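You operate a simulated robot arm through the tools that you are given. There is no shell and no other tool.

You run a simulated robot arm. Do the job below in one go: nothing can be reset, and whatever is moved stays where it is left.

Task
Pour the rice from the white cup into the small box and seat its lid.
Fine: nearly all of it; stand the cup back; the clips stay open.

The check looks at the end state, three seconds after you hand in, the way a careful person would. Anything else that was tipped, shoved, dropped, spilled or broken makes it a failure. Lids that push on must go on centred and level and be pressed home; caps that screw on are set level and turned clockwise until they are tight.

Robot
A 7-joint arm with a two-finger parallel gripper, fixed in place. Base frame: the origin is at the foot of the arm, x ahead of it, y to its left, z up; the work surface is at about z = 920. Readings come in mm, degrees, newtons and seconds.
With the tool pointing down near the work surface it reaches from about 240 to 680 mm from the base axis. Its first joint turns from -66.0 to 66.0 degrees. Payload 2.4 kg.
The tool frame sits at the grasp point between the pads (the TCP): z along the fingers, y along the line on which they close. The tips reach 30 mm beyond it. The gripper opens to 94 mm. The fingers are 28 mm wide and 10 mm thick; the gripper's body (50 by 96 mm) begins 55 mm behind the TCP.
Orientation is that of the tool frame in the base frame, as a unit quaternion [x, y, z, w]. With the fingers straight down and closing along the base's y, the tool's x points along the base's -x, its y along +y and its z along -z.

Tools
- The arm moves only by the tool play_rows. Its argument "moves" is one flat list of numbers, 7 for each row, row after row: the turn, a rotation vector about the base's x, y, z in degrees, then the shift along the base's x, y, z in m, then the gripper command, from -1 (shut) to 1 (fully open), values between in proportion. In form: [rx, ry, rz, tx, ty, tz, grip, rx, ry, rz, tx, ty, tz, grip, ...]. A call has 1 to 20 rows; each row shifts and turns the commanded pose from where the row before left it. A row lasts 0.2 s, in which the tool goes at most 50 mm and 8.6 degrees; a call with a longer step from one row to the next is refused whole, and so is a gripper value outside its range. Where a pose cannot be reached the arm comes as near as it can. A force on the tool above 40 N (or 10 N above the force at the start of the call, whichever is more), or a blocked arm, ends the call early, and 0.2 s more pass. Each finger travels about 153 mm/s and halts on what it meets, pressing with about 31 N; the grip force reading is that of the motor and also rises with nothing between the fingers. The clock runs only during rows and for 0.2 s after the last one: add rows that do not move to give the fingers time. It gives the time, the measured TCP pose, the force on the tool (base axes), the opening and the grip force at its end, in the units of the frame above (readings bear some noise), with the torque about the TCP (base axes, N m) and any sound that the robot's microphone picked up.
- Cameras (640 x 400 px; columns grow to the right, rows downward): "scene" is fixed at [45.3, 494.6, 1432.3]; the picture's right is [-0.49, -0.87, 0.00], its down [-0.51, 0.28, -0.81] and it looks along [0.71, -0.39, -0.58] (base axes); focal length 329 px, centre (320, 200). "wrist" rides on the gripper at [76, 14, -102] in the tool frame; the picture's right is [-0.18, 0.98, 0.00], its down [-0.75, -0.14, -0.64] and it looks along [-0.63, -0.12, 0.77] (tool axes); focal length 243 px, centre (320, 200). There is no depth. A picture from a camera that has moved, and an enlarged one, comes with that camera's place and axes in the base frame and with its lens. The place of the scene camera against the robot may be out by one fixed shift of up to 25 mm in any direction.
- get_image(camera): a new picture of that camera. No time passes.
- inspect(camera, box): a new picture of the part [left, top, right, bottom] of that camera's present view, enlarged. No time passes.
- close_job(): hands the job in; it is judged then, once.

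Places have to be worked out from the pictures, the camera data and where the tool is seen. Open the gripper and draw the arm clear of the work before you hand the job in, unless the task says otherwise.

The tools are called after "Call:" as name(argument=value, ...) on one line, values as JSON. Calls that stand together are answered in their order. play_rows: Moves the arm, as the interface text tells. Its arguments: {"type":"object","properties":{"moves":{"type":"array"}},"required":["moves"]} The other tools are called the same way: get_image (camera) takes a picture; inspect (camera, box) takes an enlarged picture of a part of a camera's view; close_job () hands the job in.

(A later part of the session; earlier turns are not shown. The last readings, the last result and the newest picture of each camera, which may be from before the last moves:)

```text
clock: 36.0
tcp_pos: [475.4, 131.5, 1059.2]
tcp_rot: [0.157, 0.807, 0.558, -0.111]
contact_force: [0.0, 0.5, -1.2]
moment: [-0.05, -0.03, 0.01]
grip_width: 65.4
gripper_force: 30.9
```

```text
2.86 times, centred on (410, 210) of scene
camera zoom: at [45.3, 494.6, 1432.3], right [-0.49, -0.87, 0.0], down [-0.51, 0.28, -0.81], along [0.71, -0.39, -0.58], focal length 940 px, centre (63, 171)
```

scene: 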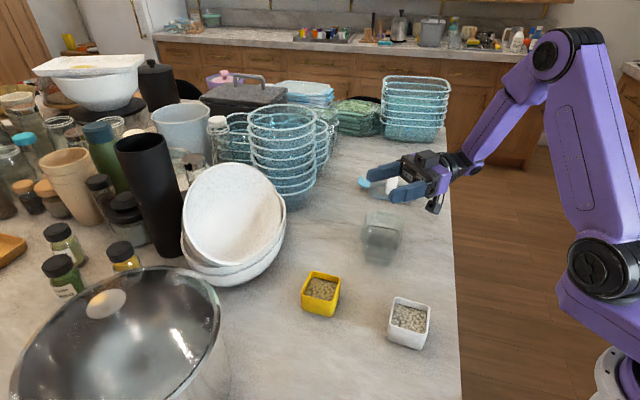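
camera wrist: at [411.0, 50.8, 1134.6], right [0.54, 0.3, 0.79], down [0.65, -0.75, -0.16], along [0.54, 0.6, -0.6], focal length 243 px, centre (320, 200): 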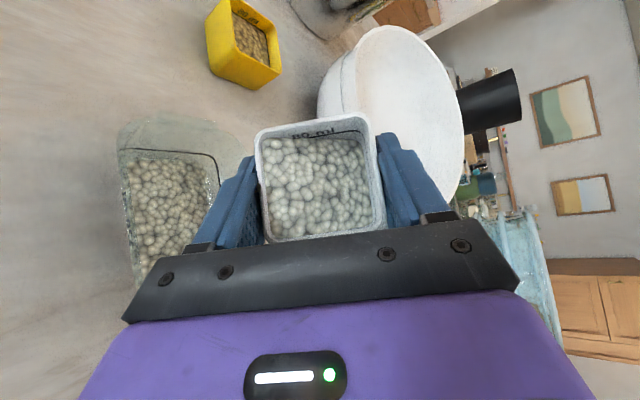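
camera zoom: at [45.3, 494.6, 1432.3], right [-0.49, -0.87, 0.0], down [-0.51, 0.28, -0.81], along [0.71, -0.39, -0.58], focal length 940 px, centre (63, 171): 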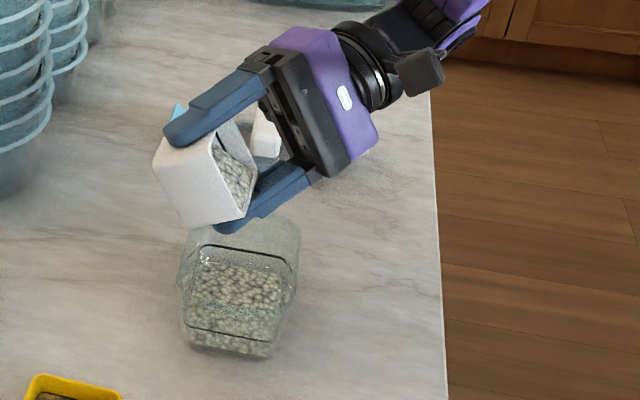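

Rice has landed in the box with none seen outside. I continue to 90°.

Call:
play_rows(moves=[2.62, -3.02, 0, 0, 0, 0, -1, 2.62, -3.02, 0, 0, 0, 0, -1, 2.62, -3.02, 0, 0, 0, 0, -1, 0, 0, 0, 0, 0, 0, -1, 2.62, -3.02, 0, 0, 0, 0, -1, 2.62, -3.02, 0, 0, 0, 0, -1, 2.62, -3.02, 0, 0, 0, 0, -1, 3.94, -4.53, 0, 0, 0, 0, -1, 0, 0, 0, 0, 0, 0, -1, 0, 0, 0, 0, 0, 0, -1])

Call:
get_image(camera="wrist")

Call:
inspect(camera="scene", box=[330, 140, 490, 280])

```text
clock: 38.2
tcp_pos: [475.3, 133.1, 1061.6]
tcp_rot: [0.025, 0.707, 0.707, 0.024]
contact_force: [0.0, 0.1, -0.1]
moment: [0.0, -0.01, 0.0]
grip_width: 65.8
gripper_force: 31.1
```

```text
taken
camera wrist: at [393.0, 35.1, 1073.8], right [0.18, -0.01, 0.98], down [0.71, -0.69, -0.14], along [0.68, 0.72, -0.12], focal length 243 px, centre (320, 200)
```

wrist: 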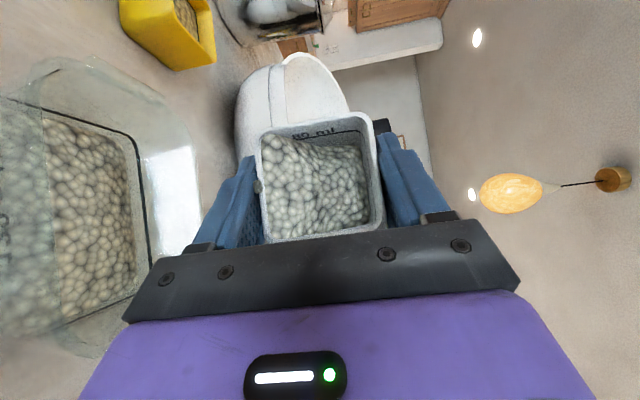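

```text
2.86 times, centred on (410, 210) of scene
camera zoom: at [45.3, 494.6, 1432.3], right [-0.49, -0.87, 0.0], down [-0.51, 0.28, -0.81], along [0.71, -0.39, -0.58], focal length 940 px, centre (63, 171)
```

zoom: 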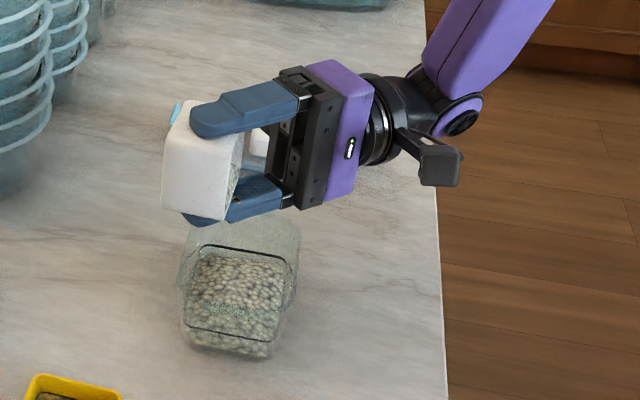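

At 90° the remainder rests on the lower wall. I enlarge around the lip and lower finger before the second roll.

Call:
inspect(camera="wrist", box=[180, 100, 400, 260])

```text
2.50 times, centred on (290, 180) of wrist
camera zoom: at [393.0, 35.1, 1073.8], right [0.18, -0.01, 0.98], down [0.71, -0.69, -0.14], along [0.68, 0.72, -0.12], focal length 606 px, centre (395, 250)
```

zoom: 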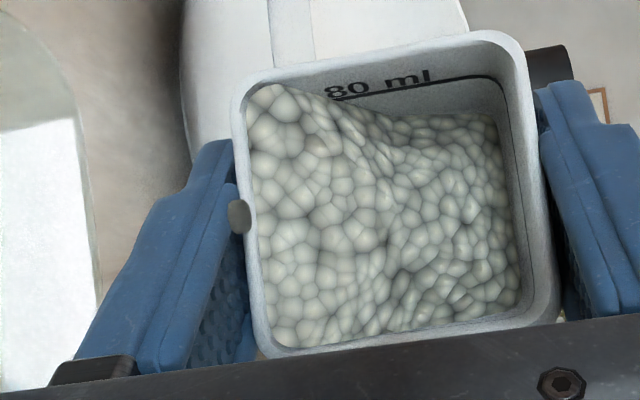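

A good part remains, and one grain is just leaving the lip. I roll slowly about the tool axis by 45°, shifting so the lip stays over the box.

Call:
play_rows(moves=[-0.35, -4.99, 0, -0.0013, -0.0018, 0, -1, -0.35, -4.99, 0, -0.0013, -0.0018, 0, -1, 0, 0, 0, 0, 0, 0, -1, -0.35, -4.99, 0, -0.0013, -0.0018, 0, -1, -0.35, -4.99, 0, -0.0013, -0.0018, 0, -1, 0, 0, 0, 0, 0, 0, -1, -0.35, -4.99, 0, -0.0013, -0.0018, 0, -1, 0, 0, 0, 0, 0, 0, -1, 0, 0, 0, 0, 0, 0, -1])

Call:
get_image(camera="wrist")

Call:
inspect(camera="scene", box=[330, 140, 490, 280])

```text
clock: 40.2
tcp_pos: [470.8, 124.3, 1060.6]
tcp_rot: [-0.129, 0.695, 0.685, 0.176]
contact_force: [0.5, -0.1, -0.4]
moment: [-0.02, -0.02, 0.0]
grip_width: 65.3
gripper_force: 31.0
```

```text
taken
camera wrist: at [387.9, 26.4, 1039.9], right [-0.25, 0.02, 0.97], down [0.7, -0.69, 0.19], along [0.67, 0.72, 0.16], focal length 243 px, centre (320, 200)
```

wrist: 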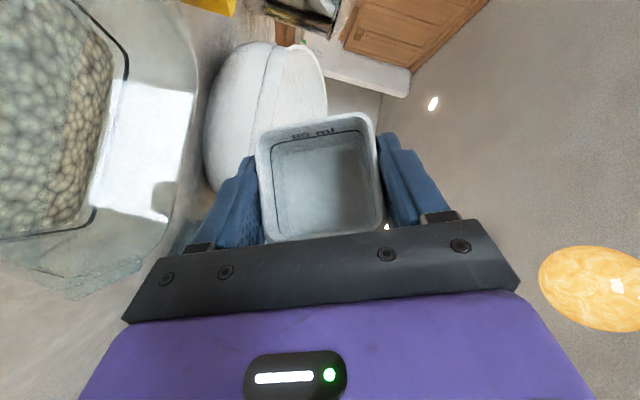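

```text
2.86 times, centred on (410, 210) of scene
camera zoom: at [45.3, 494.6, 1432.3], right [-0.49, -0.87, 0.0], down [-0.51, 0.28, -0.81], along [0.71, -0.39, -0.58], focal length 940 px, centre (63, 171)
```

zoom: 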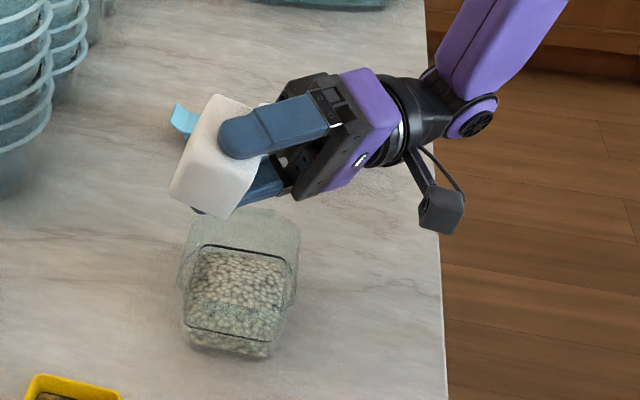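

The cup looks empty already at about 107° tilt. I enlarge to check the cup interior, fingers and the table around.

Call:
inspect(camera="wrist", box=[180, 100, 440, 260])

Call:
inspect(camera="scene", box=[360, 180, 460, 280])

```text
2.46 times, centred on (310, 180) of wrist
camera zoom: at [387.9, 26.4, 1039.9], right [-0.25, 0.02, 0.97], down [0.7, -0.69, 0.19], along [0.67, 0.72, 0.16], focal length 597 px, centre (345, 249)
```

zoom: 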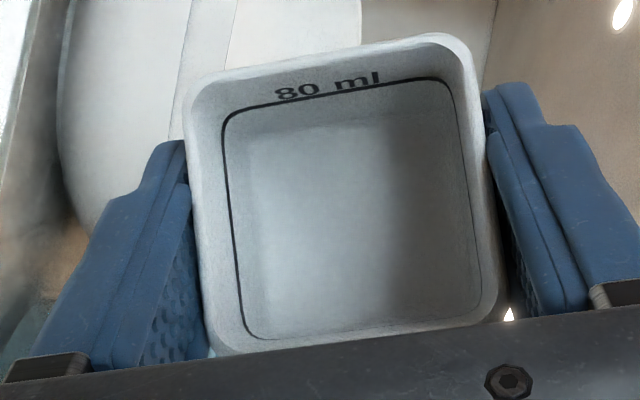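

```text
4.00 times, centred on (410, 230) of scene
camera zoom: at [45.3, 494.6, 1432.3], right [-0.49, -0.87, 0.0], down [-0.51, 0.28, -0.81], along [0.71, -0.39, -0.58], focal length 1316 px, centre (-40, 80)
```

zoom: 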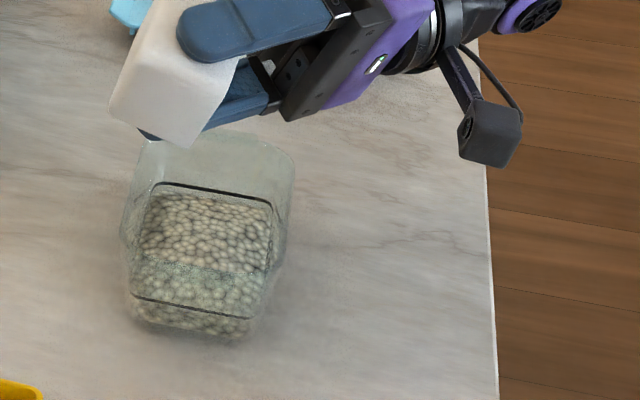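

The cup is empty and the table clean. I unroll back to upright over the box.

Call:
play_rows(moves=[0.35, 4.99, 0, 0.0013, 0.0018, 0, -1, 0.35, 4.99, 0, 0.0013, 0.0018, 0, -1, 0.35, 4.99, 0, 0.0013, 0.0018, 0, -1, 0.35, 4.99, 0, 0.0013, 0.0018, 0, -1, 0.35, 4.99, 0, 0.0013, 0.0018, 0, -1, -5.37, 6.175, 0, 0, 0, 0, -1, -5.37, 6.175, 0, 0, 0, 0, -1, -5.37, 6.175, 0, 0, 0, 0, -1, -5.37, 6.175, 0, 0, 0, 0, -1, -5.37, 6.175, 0, 0, 0, 0, -1, -5.37, 6.175, 0, 0, 0, 0, -1, -5.37, 6.175, 0, 0, 0, 0, -1, -5.37, 6.175, 0, 0, 0, 0, -1, -5.37, 6.175, 0, 0, 0, 0, -1, -5.37, 6.175, 0, 0, 0, 0, -1, -5.37, 6.175, 0, 0, 0, 0, -1, 0, 0, 0, 0, 0, 0, -1])

Call:
get_image(camera="wrist")

Call:
inspect(camera="scene", box=[340, 160, 480, 280])

```text
clock: 43.8
tcp_pos: [475.5, 132.6, 1061.0]
tcp_rot: [0.383, 0.84, 0.158, -0.349]
contact_force: [0.2, 0.4, -1.4]
moment: [0.02, 0.0, 0.01]
grip_width: 65.6
gripper_force: 30.8
```

```text
taken
camera wrist: at [499.1, 127.9, 1185.8], right [0.83, 0.55, -0.13], down [0.54, -0.84, -0.08], along [-0.15, -0.01, -0.99], focal length 243 px, centre (320, 200)
```

wrist: 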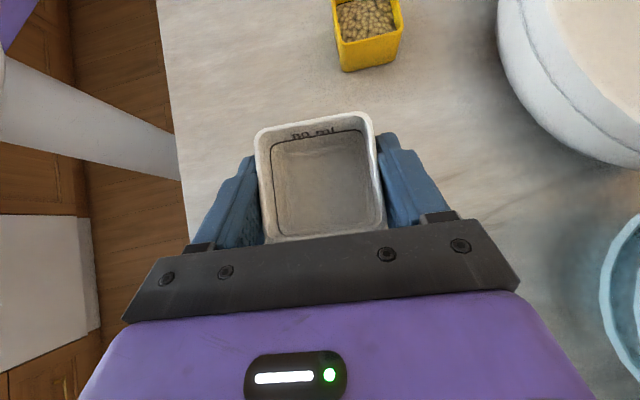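

```text
3.33 times, centred on (410, 220) of scene
camera zoom: at [45.3, 494.6, 1432.3], right [-0.49, -0.87, 0.0], down [-0.51, 0.28, -0.81], along [0.71, -0.39, -0.58], focal length 1096 px, centre (20, 133)
```

zoom: 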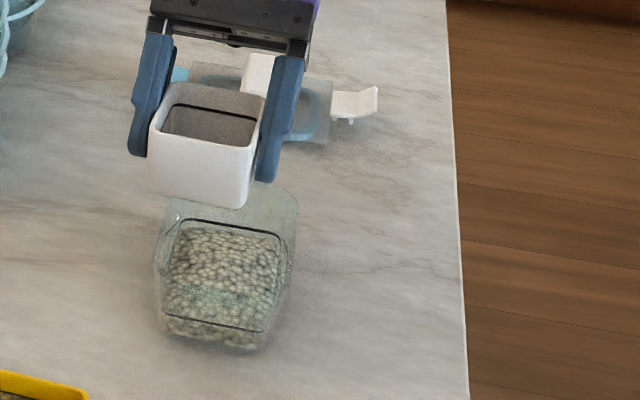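

Cup empty and upright. I carry it back to its original spot and set it down gently.

Call:
play_rows(moves=[0, 0, 0, -0.015, 0.005, 0, -1, 0, 0, 0, -0.03, 0.0105, 0, -1, 0, 0, 0, -0.042, 0.0145, 0, -1, 0, 0, 0, -0.042, 0.0145, 0, -1, 0, 0, 0, -0.035, 0.012, 0, -1, 0, 0, 0, -0.025, 0.0085, 0, -1, 0, 0, 0, -0.01, 0.0035, 0, -1, 0, 0, 0, 0, 0, -0.022, -1, 0, 0, 0, 0, 0, -0.022, -1, 0, 0, 0, 0, 0, -0.022, -1, 0, 0, 0, 0, 0, -0.02, -1, 0, 0, 0, 0, 0, -0.009, -1, 0, 0, 0, 0, 0, -0.004, -1, 0, 0, 0, 0, 0, 0, -1])

Call:
inspect(camera="scene", box=[380, 260, 460, 360])

```text
clock: 46.8
tcp_pos: [277.0, 201.9, 960.9]
tcp_rot: [0.383, 0.841, 0.159, -0.348]
contact_force: [0.3, 0.2, 0.3]
moment: [-0.02, -0.01, -0.02]
grip_width: 65.6
gripper_force: 31.2
```

```text
4.00 times, centred on (420, 310) of scene
camera zoom: at [45.3, 494.6, 1432.3], right [-0.49, -0.87, 0.0], down [-0.51, 0.28, -0.81], along [0.71, -0.39, -0.58], focal length 1316 px, centre (-80, -240)
```

zoom: 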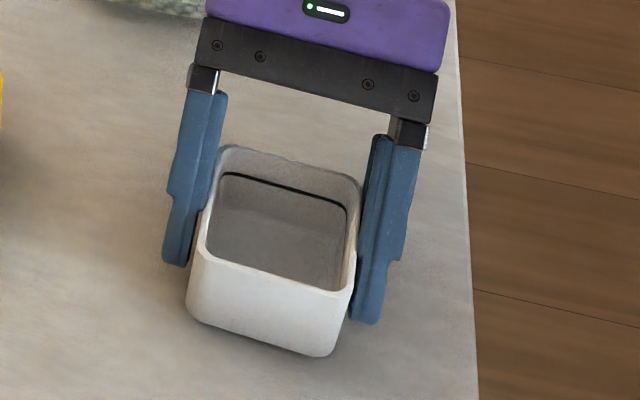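

About 3 mm to go. I lower in small steps and then open.

Call:
play_rows(moves=[0, 0, 0, 0, 0, -0.0015, -1, 0, 0, 0, 0, 0, -0.0012, -1, 0, 0, 0, 0, 0, 0, -1])

```text
clock: 47.6
tcp_pos: [276.9, 202.0, 958.2]
tcp_rot: [0.383, 0.841, 0.159, -0.348]
contact_force: [0.3, -0.1, -0.6]
moment: [0.0, 0.02, 0.0]
grip_width: 65.5
gripper_force: 31.7
```

The height matches the original grip within about half a millimetre. I go down 0.5 mm more and open gently.

Call:
play_rows(moves=[0, 0, 0, 0, 0, -0.0006, -1, 0, 0, 0, 0, 0, 0, -1, 0, 0, 0, 0, 0, 0, 0.45, 0, 0, 0, 0, 0, 0, 0.7, 0, 0, 0, 0, 0, 0, 1, 0, 0, 0, 0, 0, 0, 1])

Call:
get_image(camera="wrist")

Call:
inspect(camera="scene", box=[380, 260, 460, 360])

```text
clock: 49.0
tcp_pos: [277.5, 201.4, 959.3]
tcp_rot: [0.382, 0.841, 0.159, -0.349]
contact_force: [-0.5, 0.1, 0.1]
moment: [-0.01, 0.03, 0.02]
grip_width: 93.8
gripper_force: 0.0
```

```text
taken
camera wrist: at [300.3, 196.3, 1083.6], right [0.83, 0.55, -0.13], down [0.54, -0.84, -0.08], along [-0.15, 0.0, -0.99], focal length 243 px, centre (320, 200)
```

wrist: 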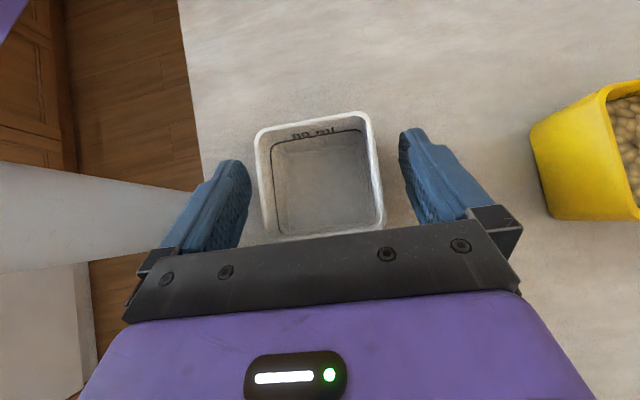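

```text
4.00 times, centred on (420, 310) of scene
camera zoom: at [45.3, 494.6, 1432.3], right [-0.49, -0.87, 0.0], down [-0.51, 0.28, -0.81], along [0.71, -0.39, -0.58], focal length 1316 px, centre (-80, -240)
```

zoom: 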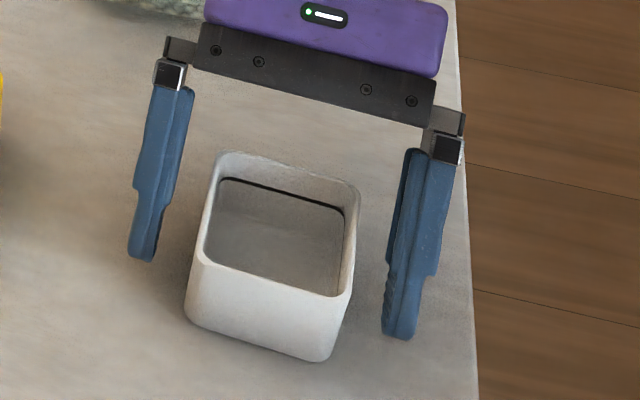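

The cup stands upright at its spot. I rise, bring the tool vertical (closing az 41), and move to view the lid and filled box.

Call:
play_rows(moves=[0, 0, 0, 0, 0, 0.025, 1, 0, 0, 0, 0, 0, 0.04, 1, 0, 0, 0, 0, 0, 0.04, 1, 0, 0, 0, 0, 0, 0.045, 1, -5.66, -4.92, 0, 0, 0, 0, 1, -5.66, -4.92, 0, 0, 0, 0, 1, -5.66, -4.92, 0, 0, 0, 0, 1, -5.66, -4.92, 0, 0, 0, 0, 1, -5.66, -4.92, 0, 0, 0, 0, 1, -5.66, -4.92, 0, 0, 0, 0, 1, 0, 0, 0, 0.0364, -0.0201, 0.002, 1, 0, 0, 0, 0.0364, -0.0201, 0.002, 1, 0, 0, 0, 0.0364, -0.0201, 0.002, 1, 0, 0, 0, 0.0364, -0.0201, 0.002, 1, 0, 0, 0, 0.0364, -0.0201, 0.002, 1, 0, 0, 0, 0.0364, -0.0201, 0.002, 1, 0, 0, 0, 0.0364, -0.0201, 0.002, 1, 0, 0, 4, 0, 0, 0, 1, 0, 0, 0, 0, 0, 0, 1])

Call:
get_image(camera="wrist")

Call:
get_image(camera="scene")

```text
clock: 53.0
tcp_pos: [532.2, 61.4, 1122.3]
tcp_rot: [0.382, 0.924, -0.001, -0.001]
contact_force: [0.7, -0.2, 0.4]
moment: [-0.01, -0.03, 0.01]
grip_width: 94.0
gripper_force: 0.2
```

```text
taken
camera wrist: at [489.0, 124.4, 1223.6], right [0.82, 0.57, 0.0], down [0.43, -0.63, 0.64], along [0.36, -0.53, -0.77], focal length 243 px, centre (320, 200)
```

wrist: 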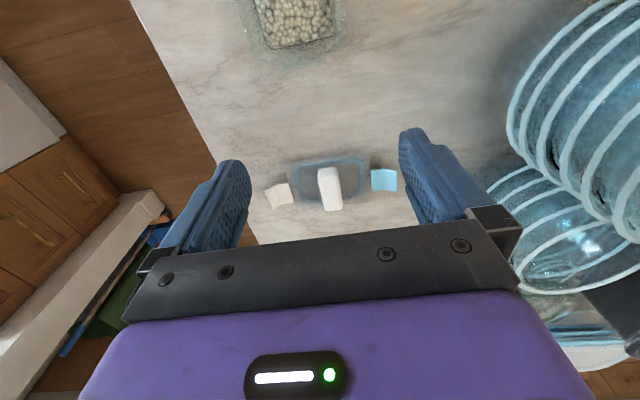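

```text
taken
```

scene: 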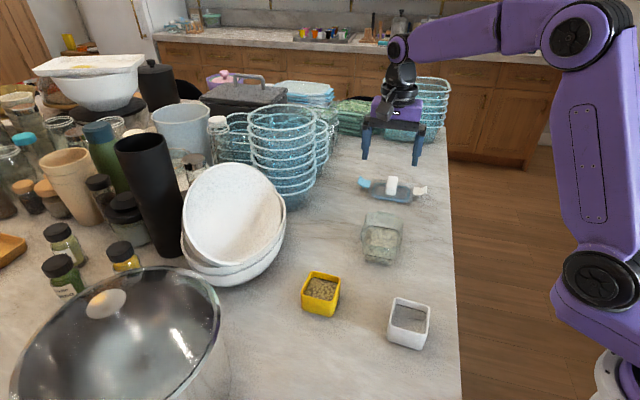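

The lid lies square in view with closing axis at az 45. I enlarge it, and the box.

Call:
inspect(camera="wrist", box=[255, 140, 410, 240])

Call:
inspect(camera="wrist", box=[220, 0, 370, 80])

```text
4.00 times, centred on (332, 190) of wrist
camera zoom: at [489.0, 124.4, 1223.6], right [0.82, 0.57, 0.0], down [0.43, -0.63, 0.64], along [0.36, -0.53, -0.77], focal length 970 px, centre (270, 240)
```

zoom: 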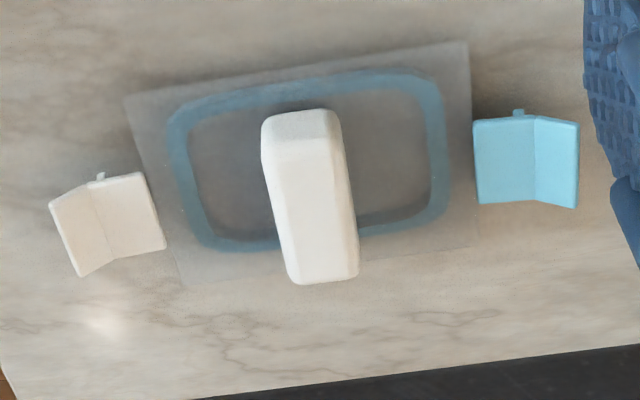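

```text
4.27 times, centred on (295, 40) of wrist
camera zoom: at [489.0, 124.4, 1223.6], right [0.82, 0.57, 0.0], down [0.43, -0.63, 0.64], along [0.36, -0.53, -0.77], focal length 1035 px, centre (427, 883)
```

zoom: 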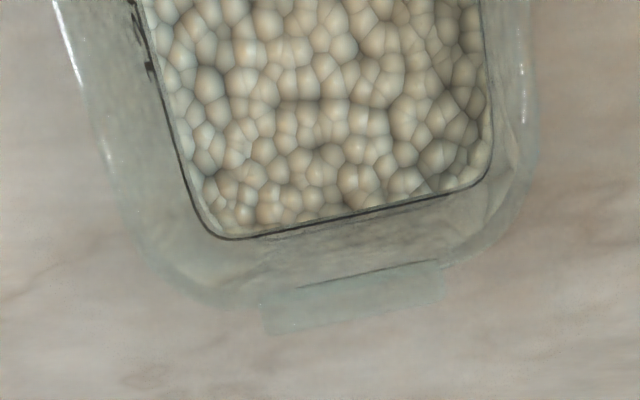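

The lid measures consistently from two views: plate at z≈930, 118x89 mm, centre (622,-43), long axis az 45. The knob is about 26x60 mm with its top at z≈950. Before picking it up I measure the box accurately from two sides, starting with view A.

Call:
play_rows(moves=[0, 0, 0, -0.039, 0.035, 0, 1, 0, 0, 0, -0.039, 0.035, 0, 1, 0, 0, 0, -0.039, 0.035, 0, 1, 0, 0, 0, -0.039, 0.035, 0, 1, 0, 0, 0, 0, 0, 0, 1, 0, 0, 0, 0, 0, 0, 1])

Call:
inspect(camera="wrist", box=[230, 110, 410, 240])

```text
refused: row 1 steps farther than a row can; nothing moved
```

```text
3.08 times, centred on (320, 175) of wrist
camera zoom: at [489.0, 124.4, 1223.6], right [0.82, 0.57, 0.0], down [0.43, -0.63, 0.64], along [0.36, -0.53, -0.77], focal length 746 px, centre (320, 277)
```

zoom: 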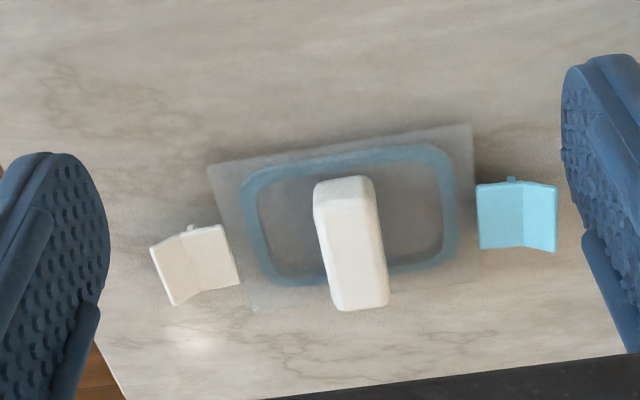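

The step was too long; I repeat it with shorter rows.

Call:
play_rows(moves=[0, 0, 0, -0.0312, 0.028, 0, 1, 0, 0, 0, -0.0312, 0.028, 0, 1, 0, 0, 0, -0.0312, 0.028, 0, 1, 0, 0, 0, -0.0312, 0.028, 0, 1, 0, 0, 0, -0.0312, 0.028, 0, 1, 0, 0, 0, 0, 0, 0, 1, 0, 0, 0, 0, 0, 0, 1])

Call:
inspect(camera="wrist", box=[230, 110, 410, 240])

```text
clock: 54.6
tcp_pos: [376.1, 199.4, 1121.5]
tcp_rot: [0.383, 0.924, 0.0, -0.001]
contact_force: [0.2, -0.2, -0.4]
moment: [0.01, 0.02, -0.01]
grip_width: 94.0
gripper_force: 0.0
```

```text
3.08 times, centred on (320, 175) of wrist
camera zoom: at [333.1, 263.6, 1223.0], right [0.83, 0.56, 0.0], down [0.43, -0.63, 0.64], along [0.36, -0.53, -0.77], focal length 746 px, centre (320, 277)
```

zoom: 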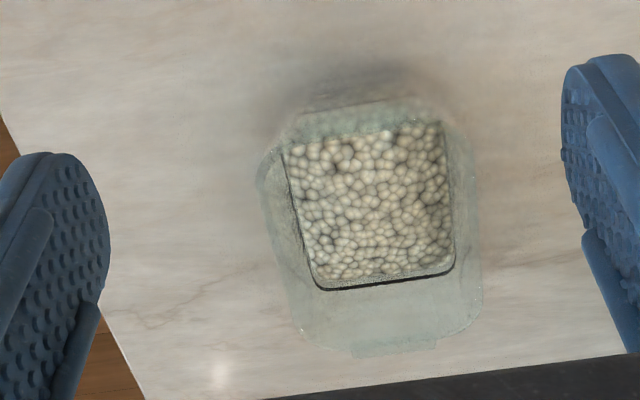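

View A holds the whole box; I enlarge more.

Call:
inspect(camera="wrist", box=[295, 130, 395, 230])

```text
4.00 times, centred on (345, 180) of wrist
camera zoom: at [333.1, 263.6, 1223.0], right [0.83, 0.56, 0.0], down [0.43, -0.63, 0.64], along [0.36, -0.53, -0.77], focal length 970 px, centre (220, 280)
```

zoom: 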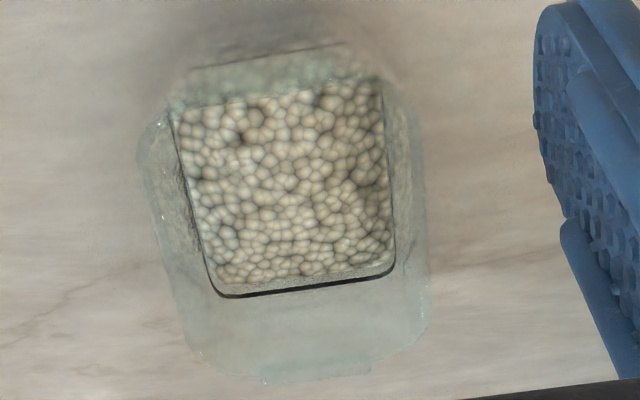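

Now view B: I rotate the tool by +90° (this is also the lid-placing orientation) and look at the box from the robot side.

Call:
play_rows(moves=[0, 0, 8.18, 0, -0.0147, 0, 1, 0, 0, 8.18, 0, -0.0147, 0, 1, 0, 0, 8.18, 0, -0.0147, 0, 1, 0, 0, 8.18, 0, -0.0147, 0, 1, 0, 0, 8.18, 0, -0.0147, 0, 1, 0, 0, 8.18, 0, -0.0147, 0, 1, 0, 0, 8.18, 0, -0.0147, 0, 1, 0, 0, 8.18, 0, -0.0147, 0, 1, 0, 0, 8.18, 0, -0.0147, 0, 1, 0, 0, 8.18, 0, -0.0147, 0, 1, 0, 0, 8.2, 0, -0.0147, 0, 1, 0, 0, 0, 0, 0, 0, 1])

Call:
get_image(camera="wrist")

Call:
inspect(camera="wrist", box=[270, 130, 390, 240])

```text
clock: 57.2
tcp_pos: [374.7, 38.7, 1121.2]
tcp_rot: [-0.384, 0.923, 0.0, -0.001]
contact_force: [-0.6, -0.7, -0.1]
moment: [0.01, -0.02, 0.04]
grip_width: 94.1
gripper_force: 0.1
```

```text
taken
camera wrist: at [311.5, -5.6, 1223.6], right [-0.57, 0.82, 0.0], down [0.63, 0.44, 0.64], along [0.53, 0.36, -0.77], focal length 243 px, centre (320, 200)
```

wrist: 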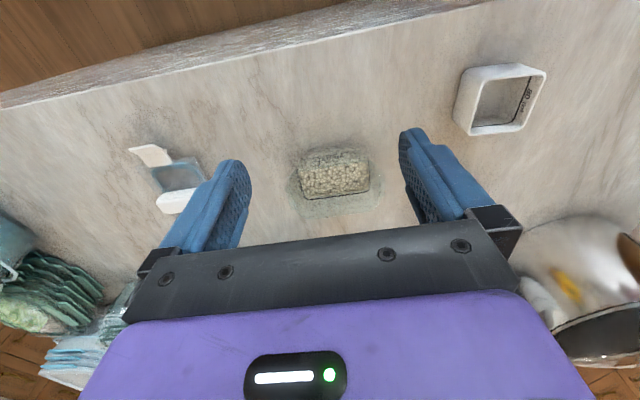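

```text
3.64 times, centred on (330, 185) of wrist
camera zoom: at [311.5, -5.6, 1223.6], right [-0.57, 0.82, 0.0], down [0.63, 0.44, 0.64], along [0.53, 0.36, -0.77], focal length 882 px, centre (284, 254)
```

zoom: 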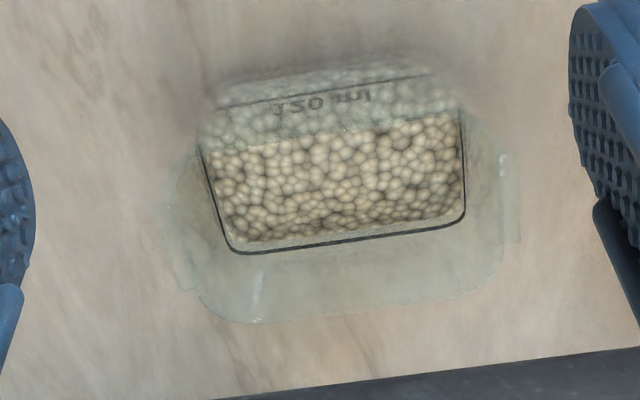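

Triangulating over all views puts the box centre at (458.7,120.7), its rim at z≈977 and about 105x82, with its long axis at az ~134.3. Now I go above the lid at yaw -45 with the gripper opened to about 52 mm.

Call:
play_rows(moves=[0, 0, -8.18, 0.0225, -0.0074, 0, 0.1, 0, 0, -8.18, 0.0225, -0.0074, 0, 0.1, 0, 0, -8.18, 0.0225, -0.0074, 0, 0.1, 0, 0, -8.18, 0.0225, -0.0074, 0, 0.1, 0, 0, -8.18, 0.0225, -0.0074, 0, 0.1, 0, 0, -8.18, 0.0225, -0.0074, 0, 0.1, 0, 0, -8.18, 0.0225, -0.0074, 0, 0.1, 0, 0, -8.18, 0.0225, -0.0074, 0, 0.1, 0, 0, -8.18, 0.0225, -0.0074, 0, 0.1, 0, 0, -8.18, 0.0225, -0.0074, 0, 0.1, 0, 0, -8.2, 0.0225, -0.0074, 0, 0.1, 0, 0, 0, 0, 0, -0.04, 0.1, 0, 0, 0, 0, 0, -0.04, 0.1, 0, 0, 0, 0, 0, 0, 0.1])

Call:
get_image(camera="wrist")

Call:
inspect(camera="scene", box=[340, 120, 460, 220])

```text
clock: 60.2
tcp_pos: [625.0, -43.3, 1041.8]
tcp_rot: [0.383, 0.924, 0.0, -0.001]
contact_force: [0.4, -0.3, 0.5]
moment: [-0.01, 0.02, 0.01]
grip_width: 51.5
gripper_force: 0.0
```

```text
taken
camera wrist: at [580.5, 20.8, 1143.5], right [0.83, 0.56, 0.0], down [0.43, -0.63, 0.64], along [0.36, -0.53, -0.77], focal length 243 px, centre (320, 200)
```

wrist: 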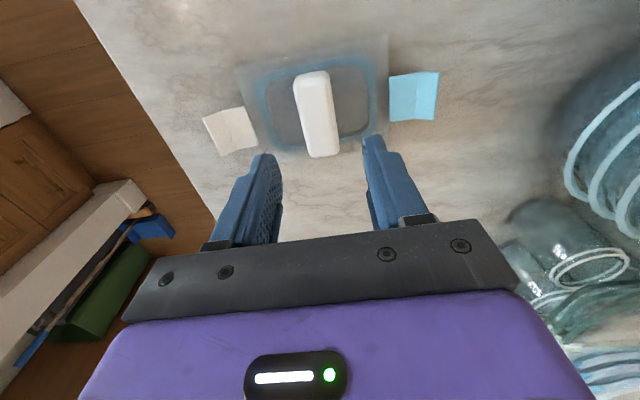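

```text
4.00 times, centred on (400, 170) of scene
camera zoom: at [45.3, 494.6, 1432.3], right [-0.49, -0.87, 0.0], down [-0.51, 0.28, -0.81], along [0.71, -0.39, -0.58], focal length 1316 px, centre (0, 320)
```

zoom: 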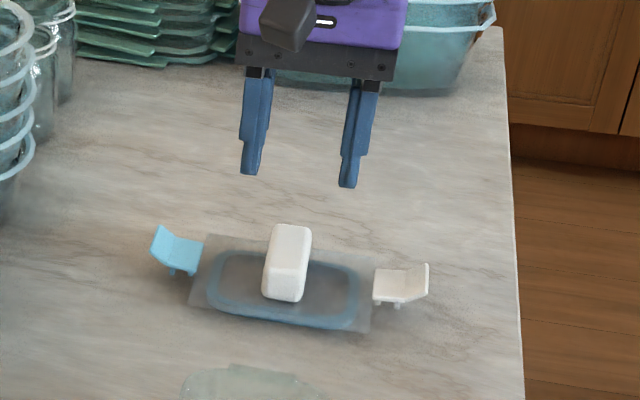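

Close view to refine the lid centre one more time.

Call:
inspect(camera="wrist", box=[190, 20, 450, 190])

```text
2.35 times, centred on (320, 105) of wrist
camera zoom: at [580.5, 20.8, 1143.5], right [0.83, 0.56, 0.0], down [0.43, -0.63, 0.64], along [0.36, -0.53, -0.77], focal length 571 px, centre (320, 424)
```

zoom: 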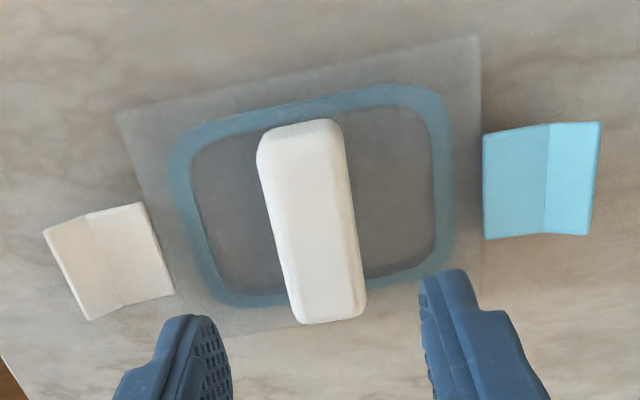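

I centre the TCP on (621.5,-42.8) and descend towards z≈964.

Call:
play_rows(moves=[0, 0, 0, -0.0028, 0, -0.02, 0.1, 0, 0, 0, 0, 0, -0.025, 0.1, 0, 0, 0, 0, 0, -0.015, 0.1, 0, 0, 0, 0, 0, -0.01, 0.1, 0, 0, 0, 0, 0, -0.005, 0.1, 0, 0, 0, 0, 0, 0, 0.1])

Call:
get_image(camera="wrist")

Call:
inspect(camera="scene", box=[350, 140, 440, 220])

```text
clock: 61.6
tcp_pos: [621.1, -42.2, 967.6]
tcp_rot: [0.384, 0.924, 0.0, -0.002]
contact_force: [0.2, -0.3, 0.9]
moment: [0.01, -0.01, 0.0]
grip_width: 51.7
gripper_force: 0.1
```

```text
taken
camera wrist: at [577.2, 20.6, 1068.9], right [0.83, 0.56, 0.0], down [0.43, -0.63, 0.64], along [0.36, -0.53, -0.77], focal length 243 px, centre (320, 200)
```

wrist: 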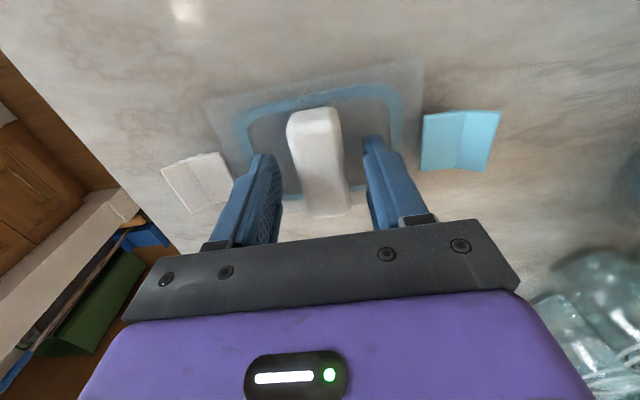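

```text
5.00 times, centred on (395, 180) of scene
camera zoom: at [45.3, 494.6, 1432.3], right [-0.49, -0.87, 0.0], down [-0.51, 0.28, -0.81], along [0.71, -0.39, -0.58], focal length 1644 px, centre (-55, 300)
```

zoom: 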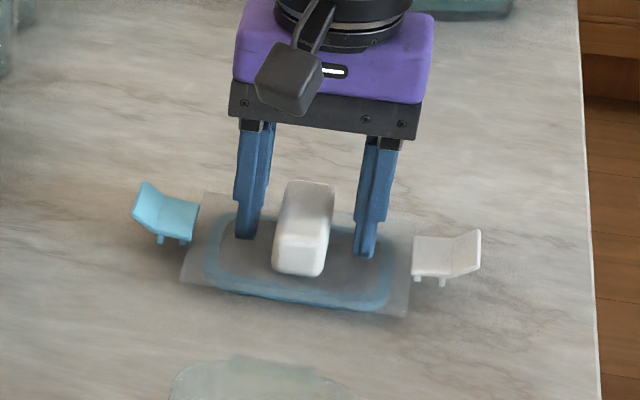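

The fingers straddle the knob centrally. I lower 4 mm more and close.

Call:
play_rows(moves=[0, 0, 0, 0, 0, -0.002, 0.1, 0, 0, 0, 0, 0, -0.002, 0.1, 0, 0, 0, 0, 0, 0, 0.1, 0, 0, 0, 0, 0, 0, -0.2, 0, 0, 0, 0, 0, 0, -0.4, 0, 0, 0, 0, 0, 0, -1, 0, 0, 0, 0, 0, 0, -1])

Call:
get_image(camera="wrist")

Call:
inspect(camera="scene", box=[350, 140, 440, 220])

```text
clock: 63.2
tcp_pos: [620.9, -42.6, 963.8]
tcp_rot: [0.382, 0.924, 0.001, 0.001]
contact_force: [-0.2, 0.9, 17.8]
moment: [0.23, -0.1, 0.0]
grip_width: 27.0
gripper_force: 30.8
```

```text
taken
camera wrist: at [576.9, 20.7, 1065.9], right [0.83, 0.56, 0.0], down [0.43, -0.63, 0.64], along [0.36, -0.53, -0.77], focal length 243 px, centre (320, 200)
```

wrist: 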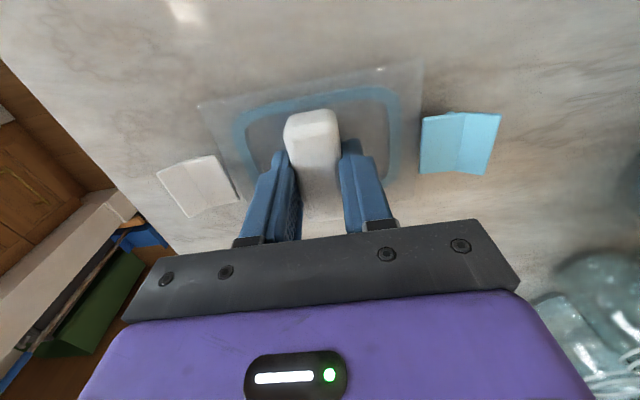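

```text
5.00 times, centred on (395, 180) of scene
camera zoom: at [44.9, 494.6, 1432.3], right [-0.49, -0.87, 0.0], down [-0.51, 0.28, -0.81], along [0.71, -0.39, -0.58], focal length 1644 px, centre (-55, 300)
```

zoom: 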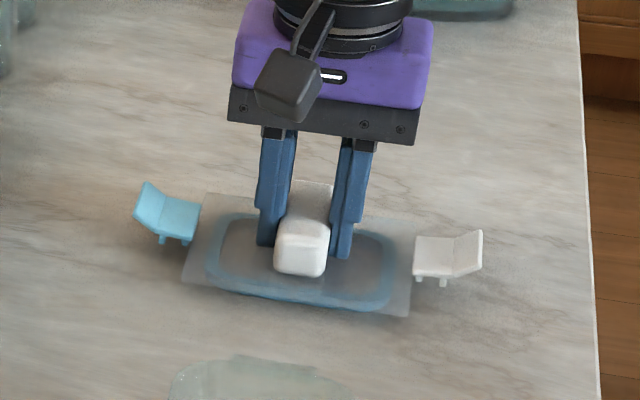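

Gripped on the knob (27 mm), with the fingertips just touching the plate. I lift slowly.

Call:
play_rows(moves=[0, 0, 0, 0, 0, 0.004, -1, 0, 0, 0, 0, 0, 0.01, -1, 0, 0, 0, 0, 0, 0.02, -1, 0, 0, 0, 0, 0, 0.03, -1, 0, 0, 0, 0, 0, 0.035, -1, 0, 0, 0, 0, 0, 0.025, -1, 0, 0, 0, 0, 0, 0, -1])

Call:
get_image(camera="wrist")

Call:
inspect(camera="scene", box=[340, 110, 460, 210])

```text
clock: 64.8
tcp_pos: [621.1, -43.6, 1086.8]
tcp_rot: [0.382, 0.924, -0.001, -0.001]
contact_force: [-0.1, 0.1, -0.6]
moment: [-0.03, -0.02, 0.06]
grip_width: 27.4
gripper_force: 31.5
```

```text
taken
camera wrist: at [576.4, 20.8, 1189.4], right [0.83, 0.56, 0.0], down [0.43, -0.63, 0.64], along [0.36, -0.53, -0.77], focal length 243 px, centre (320, 200)
```

wrist: 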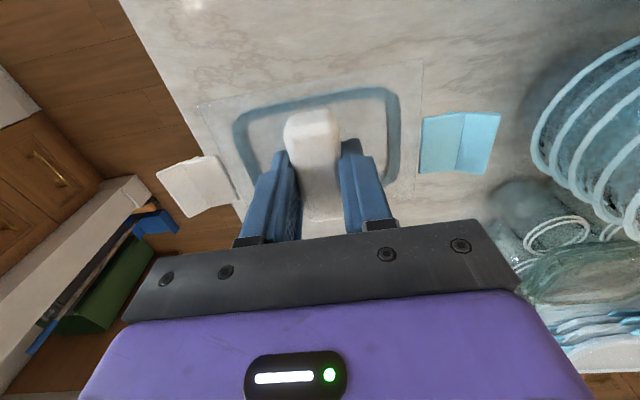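

```text
4.00 times, centred on (400, 160) of scene
camera zoom: at [45.3, 494.6, 1432.3], right [-0.49, -0.87, 0.0], down [-0.51, 0.28, -0.81], along [0.71, -0.39, -0.58], focal length 1316 px, centre (0, 360)
```

zoom: 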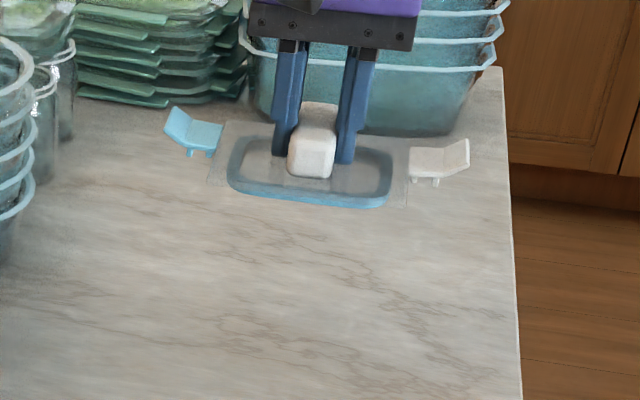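

The lid with both clips is in hand and level. I enlarge the wrist view to find the lid's exact place in the tool frame.

Call:
inspect(camera="wrist", box=[140, 40, 520, 240])

```text
1.68 times, centred on (330, 140) of wrist
camera zoom: at [576.4, 20.8, 1189.4], right [0.83, 0.56, 0.0], down [0.43, -0.63, 0.64], along [0.36, -0.53, -0.77], focal length 409 px, centre (303, 301)
```

zoom: 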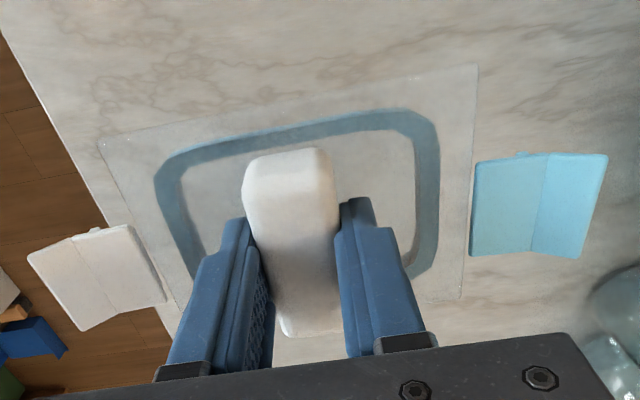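

In the tool frame the lid is centred within 1 mm (+0.7,-0.3) and square. I carry it over the box while rotating +89.3°, at z≈1087.

Call:
play_rows(moves=[0, 0, 8.12, -0.0147, 0.0149, 0, -1, 0, 0, 8.12, -0.0147, 0.0149, 0, -1, 0, 0, 8.12, -0.0147, 0.0149, 0, -1, 0, 0, 8.12, -0.0147, 0.0149, 0, -1, 0, 0, 8.12, -0.0147, 0.0149, 0, -1, 0, 0, 8.12, -0.0147, 0.0149, 0, -1, 0, 0, 8.12, -0.0147, 0.0149, 0, -1, 0, 0, 8.12, -0.0147, 0.0149, 0, -1, 0, 0, 8.12, -0.0147, 0.0149, 0, -1, 0, 0, 8.12, -0.0147, 0.0149, 0, -1, 0, 0, 8.12, -0.0147, 0.0149, 0, -1, 0, 0, 0, 0, 0, 0, -1, 0, 0, 0, 0, 0, 0, -1])

Call:
get_image(camera="wrist")

Call:
inspect(camera="scene", box=[310, 120, 470, 280])

```text
clock: 67.6
tcp_pos: [458.3, 120.7, 1087.5]
tcp_rot: [-0.378, 0.926, -0.001, 0.0]
contact_force: [0.0, -0.8, -0.9]
moment: [0.01, 0.01, 0.01]
grip_width: 26.9
gripper_force: 30.8
```

```text
taken
camera wrist: at [394.0, 77.8, 1188.8], right [-0.56, 0.83, 0.0], down [0.64, 0.43, 0.64], along [0.53, 0.36, -0.77], focal length 243 px, centre (320, 200)
```

wrist: 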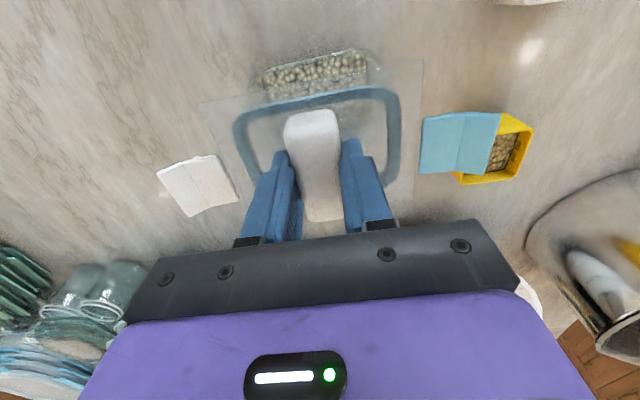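

```text
2.50 times, centred on (390, 200) of scene
camera zoom: at [45.3, 494.6, 1432.3], right [-0.49, -0.87, 0.0], down [-0.51, 0.28, -0.81], along [0.71, -0.39, -0.58], focal length 822 px, centre (145, 200)
```

zoom: 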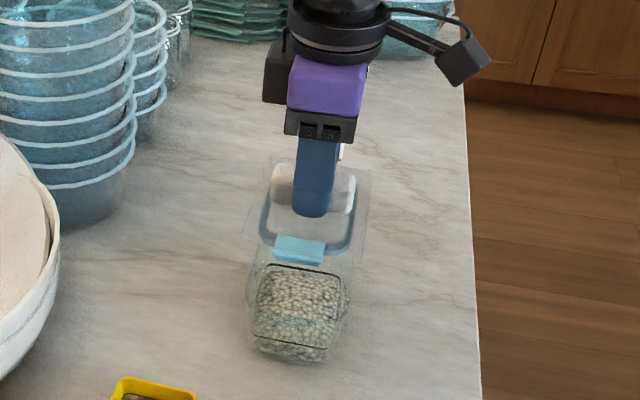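

Lid is over the box at az 134.4. I shift +1 mm in x and lower to about 12 mm above contact, then look at the alignment.

Call:
play_rows(moves=[0, 0, 0, 0.001, 0.0003, -0.02, -1, 0, 0, 0, 0, 0, -0.02, -1, 0, 0, 0, 0, 0, -0.012, -1, 0, 0, 0, 0, 0, 0, -1])

Call:
inspect(camera="wrist", box=[140, 40, 520, 240])

Call:
inspect(camera="scene", box=[340, 160, 430, 280])

```text
clock: 68.6
tcp_pos: [460.5, 121.5, 1034.8]
tcp_rot: [-0.377, 0.926, 0.0, -0.001]
contact_force: [-0.9, -0.4, -0.6]
moment: [0.01, 0.02, 0.0]
grip_width: 27.0
gripper_force: 31.8
```

```text
1.68 times, centred on (330, 140) of wrist
camera zoom: at [395.3, 77.8, 1136.5], right [-0.56, 0.83, 0.0], down [0.64, 0.43, 0.64], along [0.53, 0.36, -0.77], focal length 409 px, centre (303, 301)
```

zoom: 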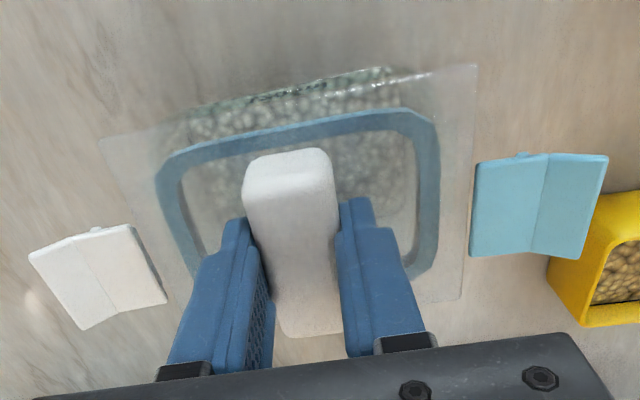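

```text
3.33 times, centred on (385, 220) of scene
camera zoom: at [45.3, 494.6, 1432.3], right [-0.49, -0.87, 0.0], down [-0.51, 0.28, -0.81], along [0.71, -0.39, -0.58], focal length 1096 px, centre (103, 133)
```

zoom: 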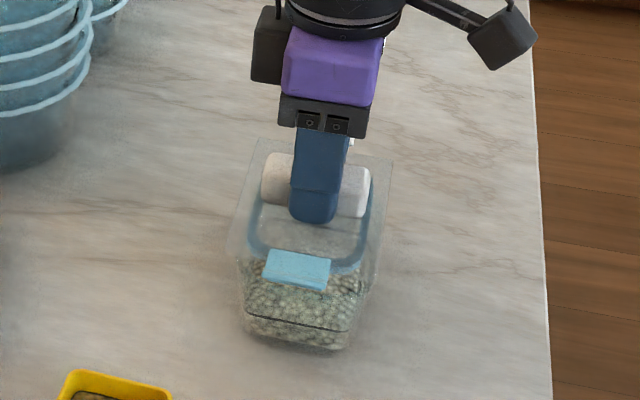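

I enlarge the near rim edge for exact alignment.

Call:
inspect(camera="wrist", box=[200, 60, 300, 200])

Call:
inspect(camera="wrist", box=[330, 60, 430, 200])

```text
2.86 times, centred on (250, 130) of wrist
camera zoom: at [395.3, 77.8, 1136.5], right [-0.56, 0.83, 0.0], down [0.64, 0.43, 0.64], along [0.53, 0.36, -0.77], focal length 693 px, centre (520, 400)
```

zoom: 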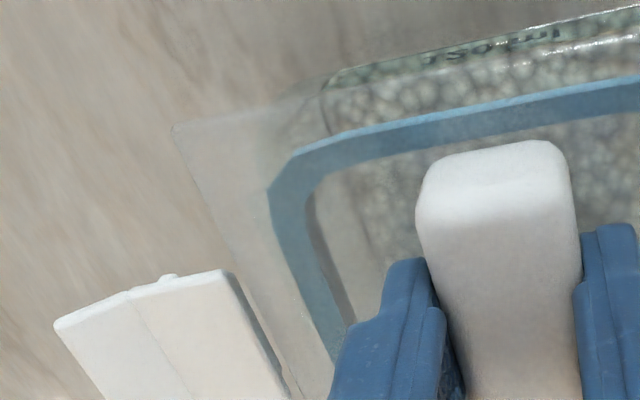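

```text
2.86 times, centred on (380, 130) of wrist
camera zoom: at [395.3, 77.8, 1136.5], right [-0.56, 0.83, 0.0], down [0.64, 0.43, 0.64], along [0.53, 0.36, -0.77], focal length 693 px, centre (149, 400)
```

zoom: 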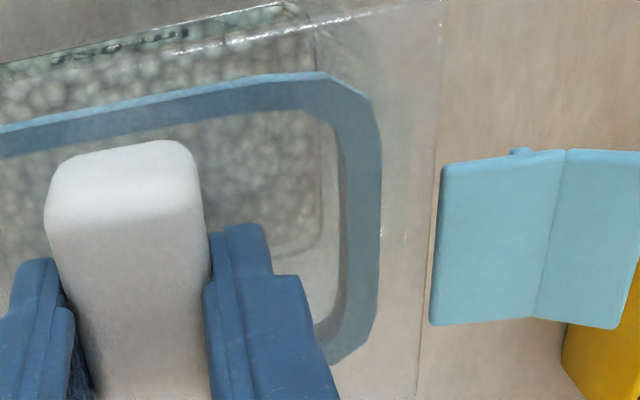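

Near edge and right end agree with my centre to within about 2 mm. I lower in small steps and watch the force.

Call:
play_rows(moves=[0, 0, 0, -0.0005, 0, -0.006, -1, 0, 0, 0, 0, 0, -0.004, -1, 0, 0, 0, 0, 0, -0.002, -1, 0, 0, 0, 0, 0, 0, -1])

Call:
get_image(camera="wrist")

Call:
inspect(camera="scene", box=[350, 180, 420, 270])

```text
clock: 69.6
tcp_pos: [458.1, 121.4, 1023.3]
tcp_rot: [-0.377, 0.926, 0.0, -0.001]
contact_force: [-0.2, -0.1, -1.2]
moment: [0.01, 0.02, 0.02]
grip_width: 26.9
gripper_force: 30.6
```

```text
taken
camera wrist: at [395.0, 78.1, 1124.7], right [-0.56, 0.83, 0.0], down [0.64, 0.43, 0.64], along [0.53, 0.36, -0.77], focal length 243 px, centre (320, 200)
```

wrist: 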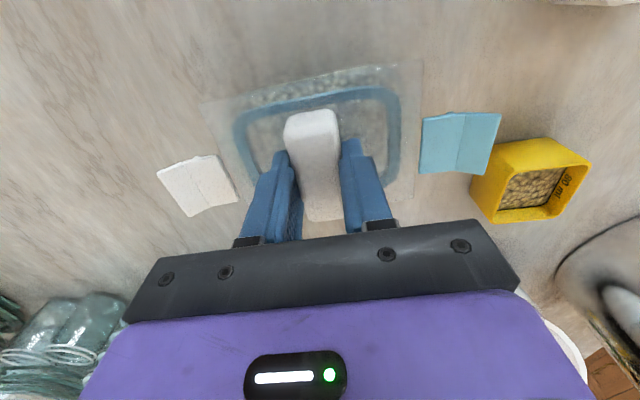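

```text
4.44 times, centred on (385, 225) of scene
camera zoom: at [45.3, 494.6, 1432.3], right [-0.49, -0.87, 0.0], down [-0.51, 0.28, -0.81], along [0.71, -0.39, -0.58], focal length 1462 px, centre (31, 89)
```

zoom: 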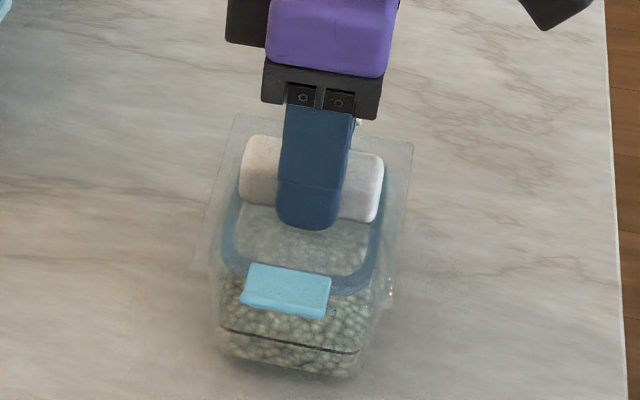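

Looks well centred from both cameras. I continue in 1–1.5 mm steps.

Call:
play_rows(moves=[0, 0, 0, 0, 0, -0.0015, -1, 0, 0, 0, 0, 0, -0.0015, -1, 0, 0, 0, 0, 0, 0, -1])

Call:
inspect(camera="wrist", box=[190, 50, 440, 220])

```text
clock: 70.4
tcp_pos: [459.5, 121.0, 1021.2]
tcp_rot: [-0.377, 0.926, -0.001, -0.001]
contact_force: [0.4, 0.8, -0.1]
moment: [0.01, 0.01, 0.01]
grip_width: 26.9
gripper_force: 30.9
```

```text
2.35 times, centred on (315, 135) of wrist
camera zoom: at [394.9, 78.3, 1121.7], right [-0.56, 0.83, 0.0], down [0.64, 0.43, 0.64], along [0.53, 0.36, -0.77], focal length 571 px, centre (332, 353)
```

zoom: 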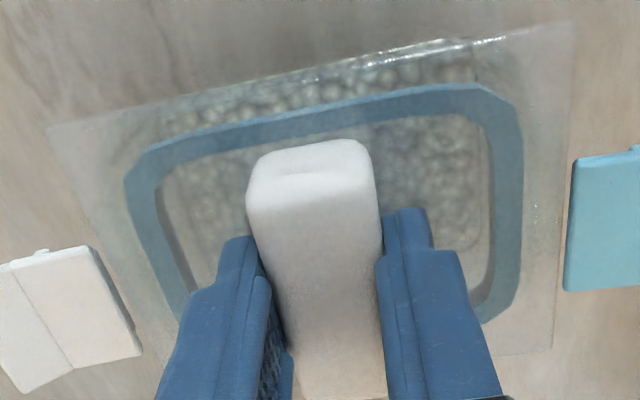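

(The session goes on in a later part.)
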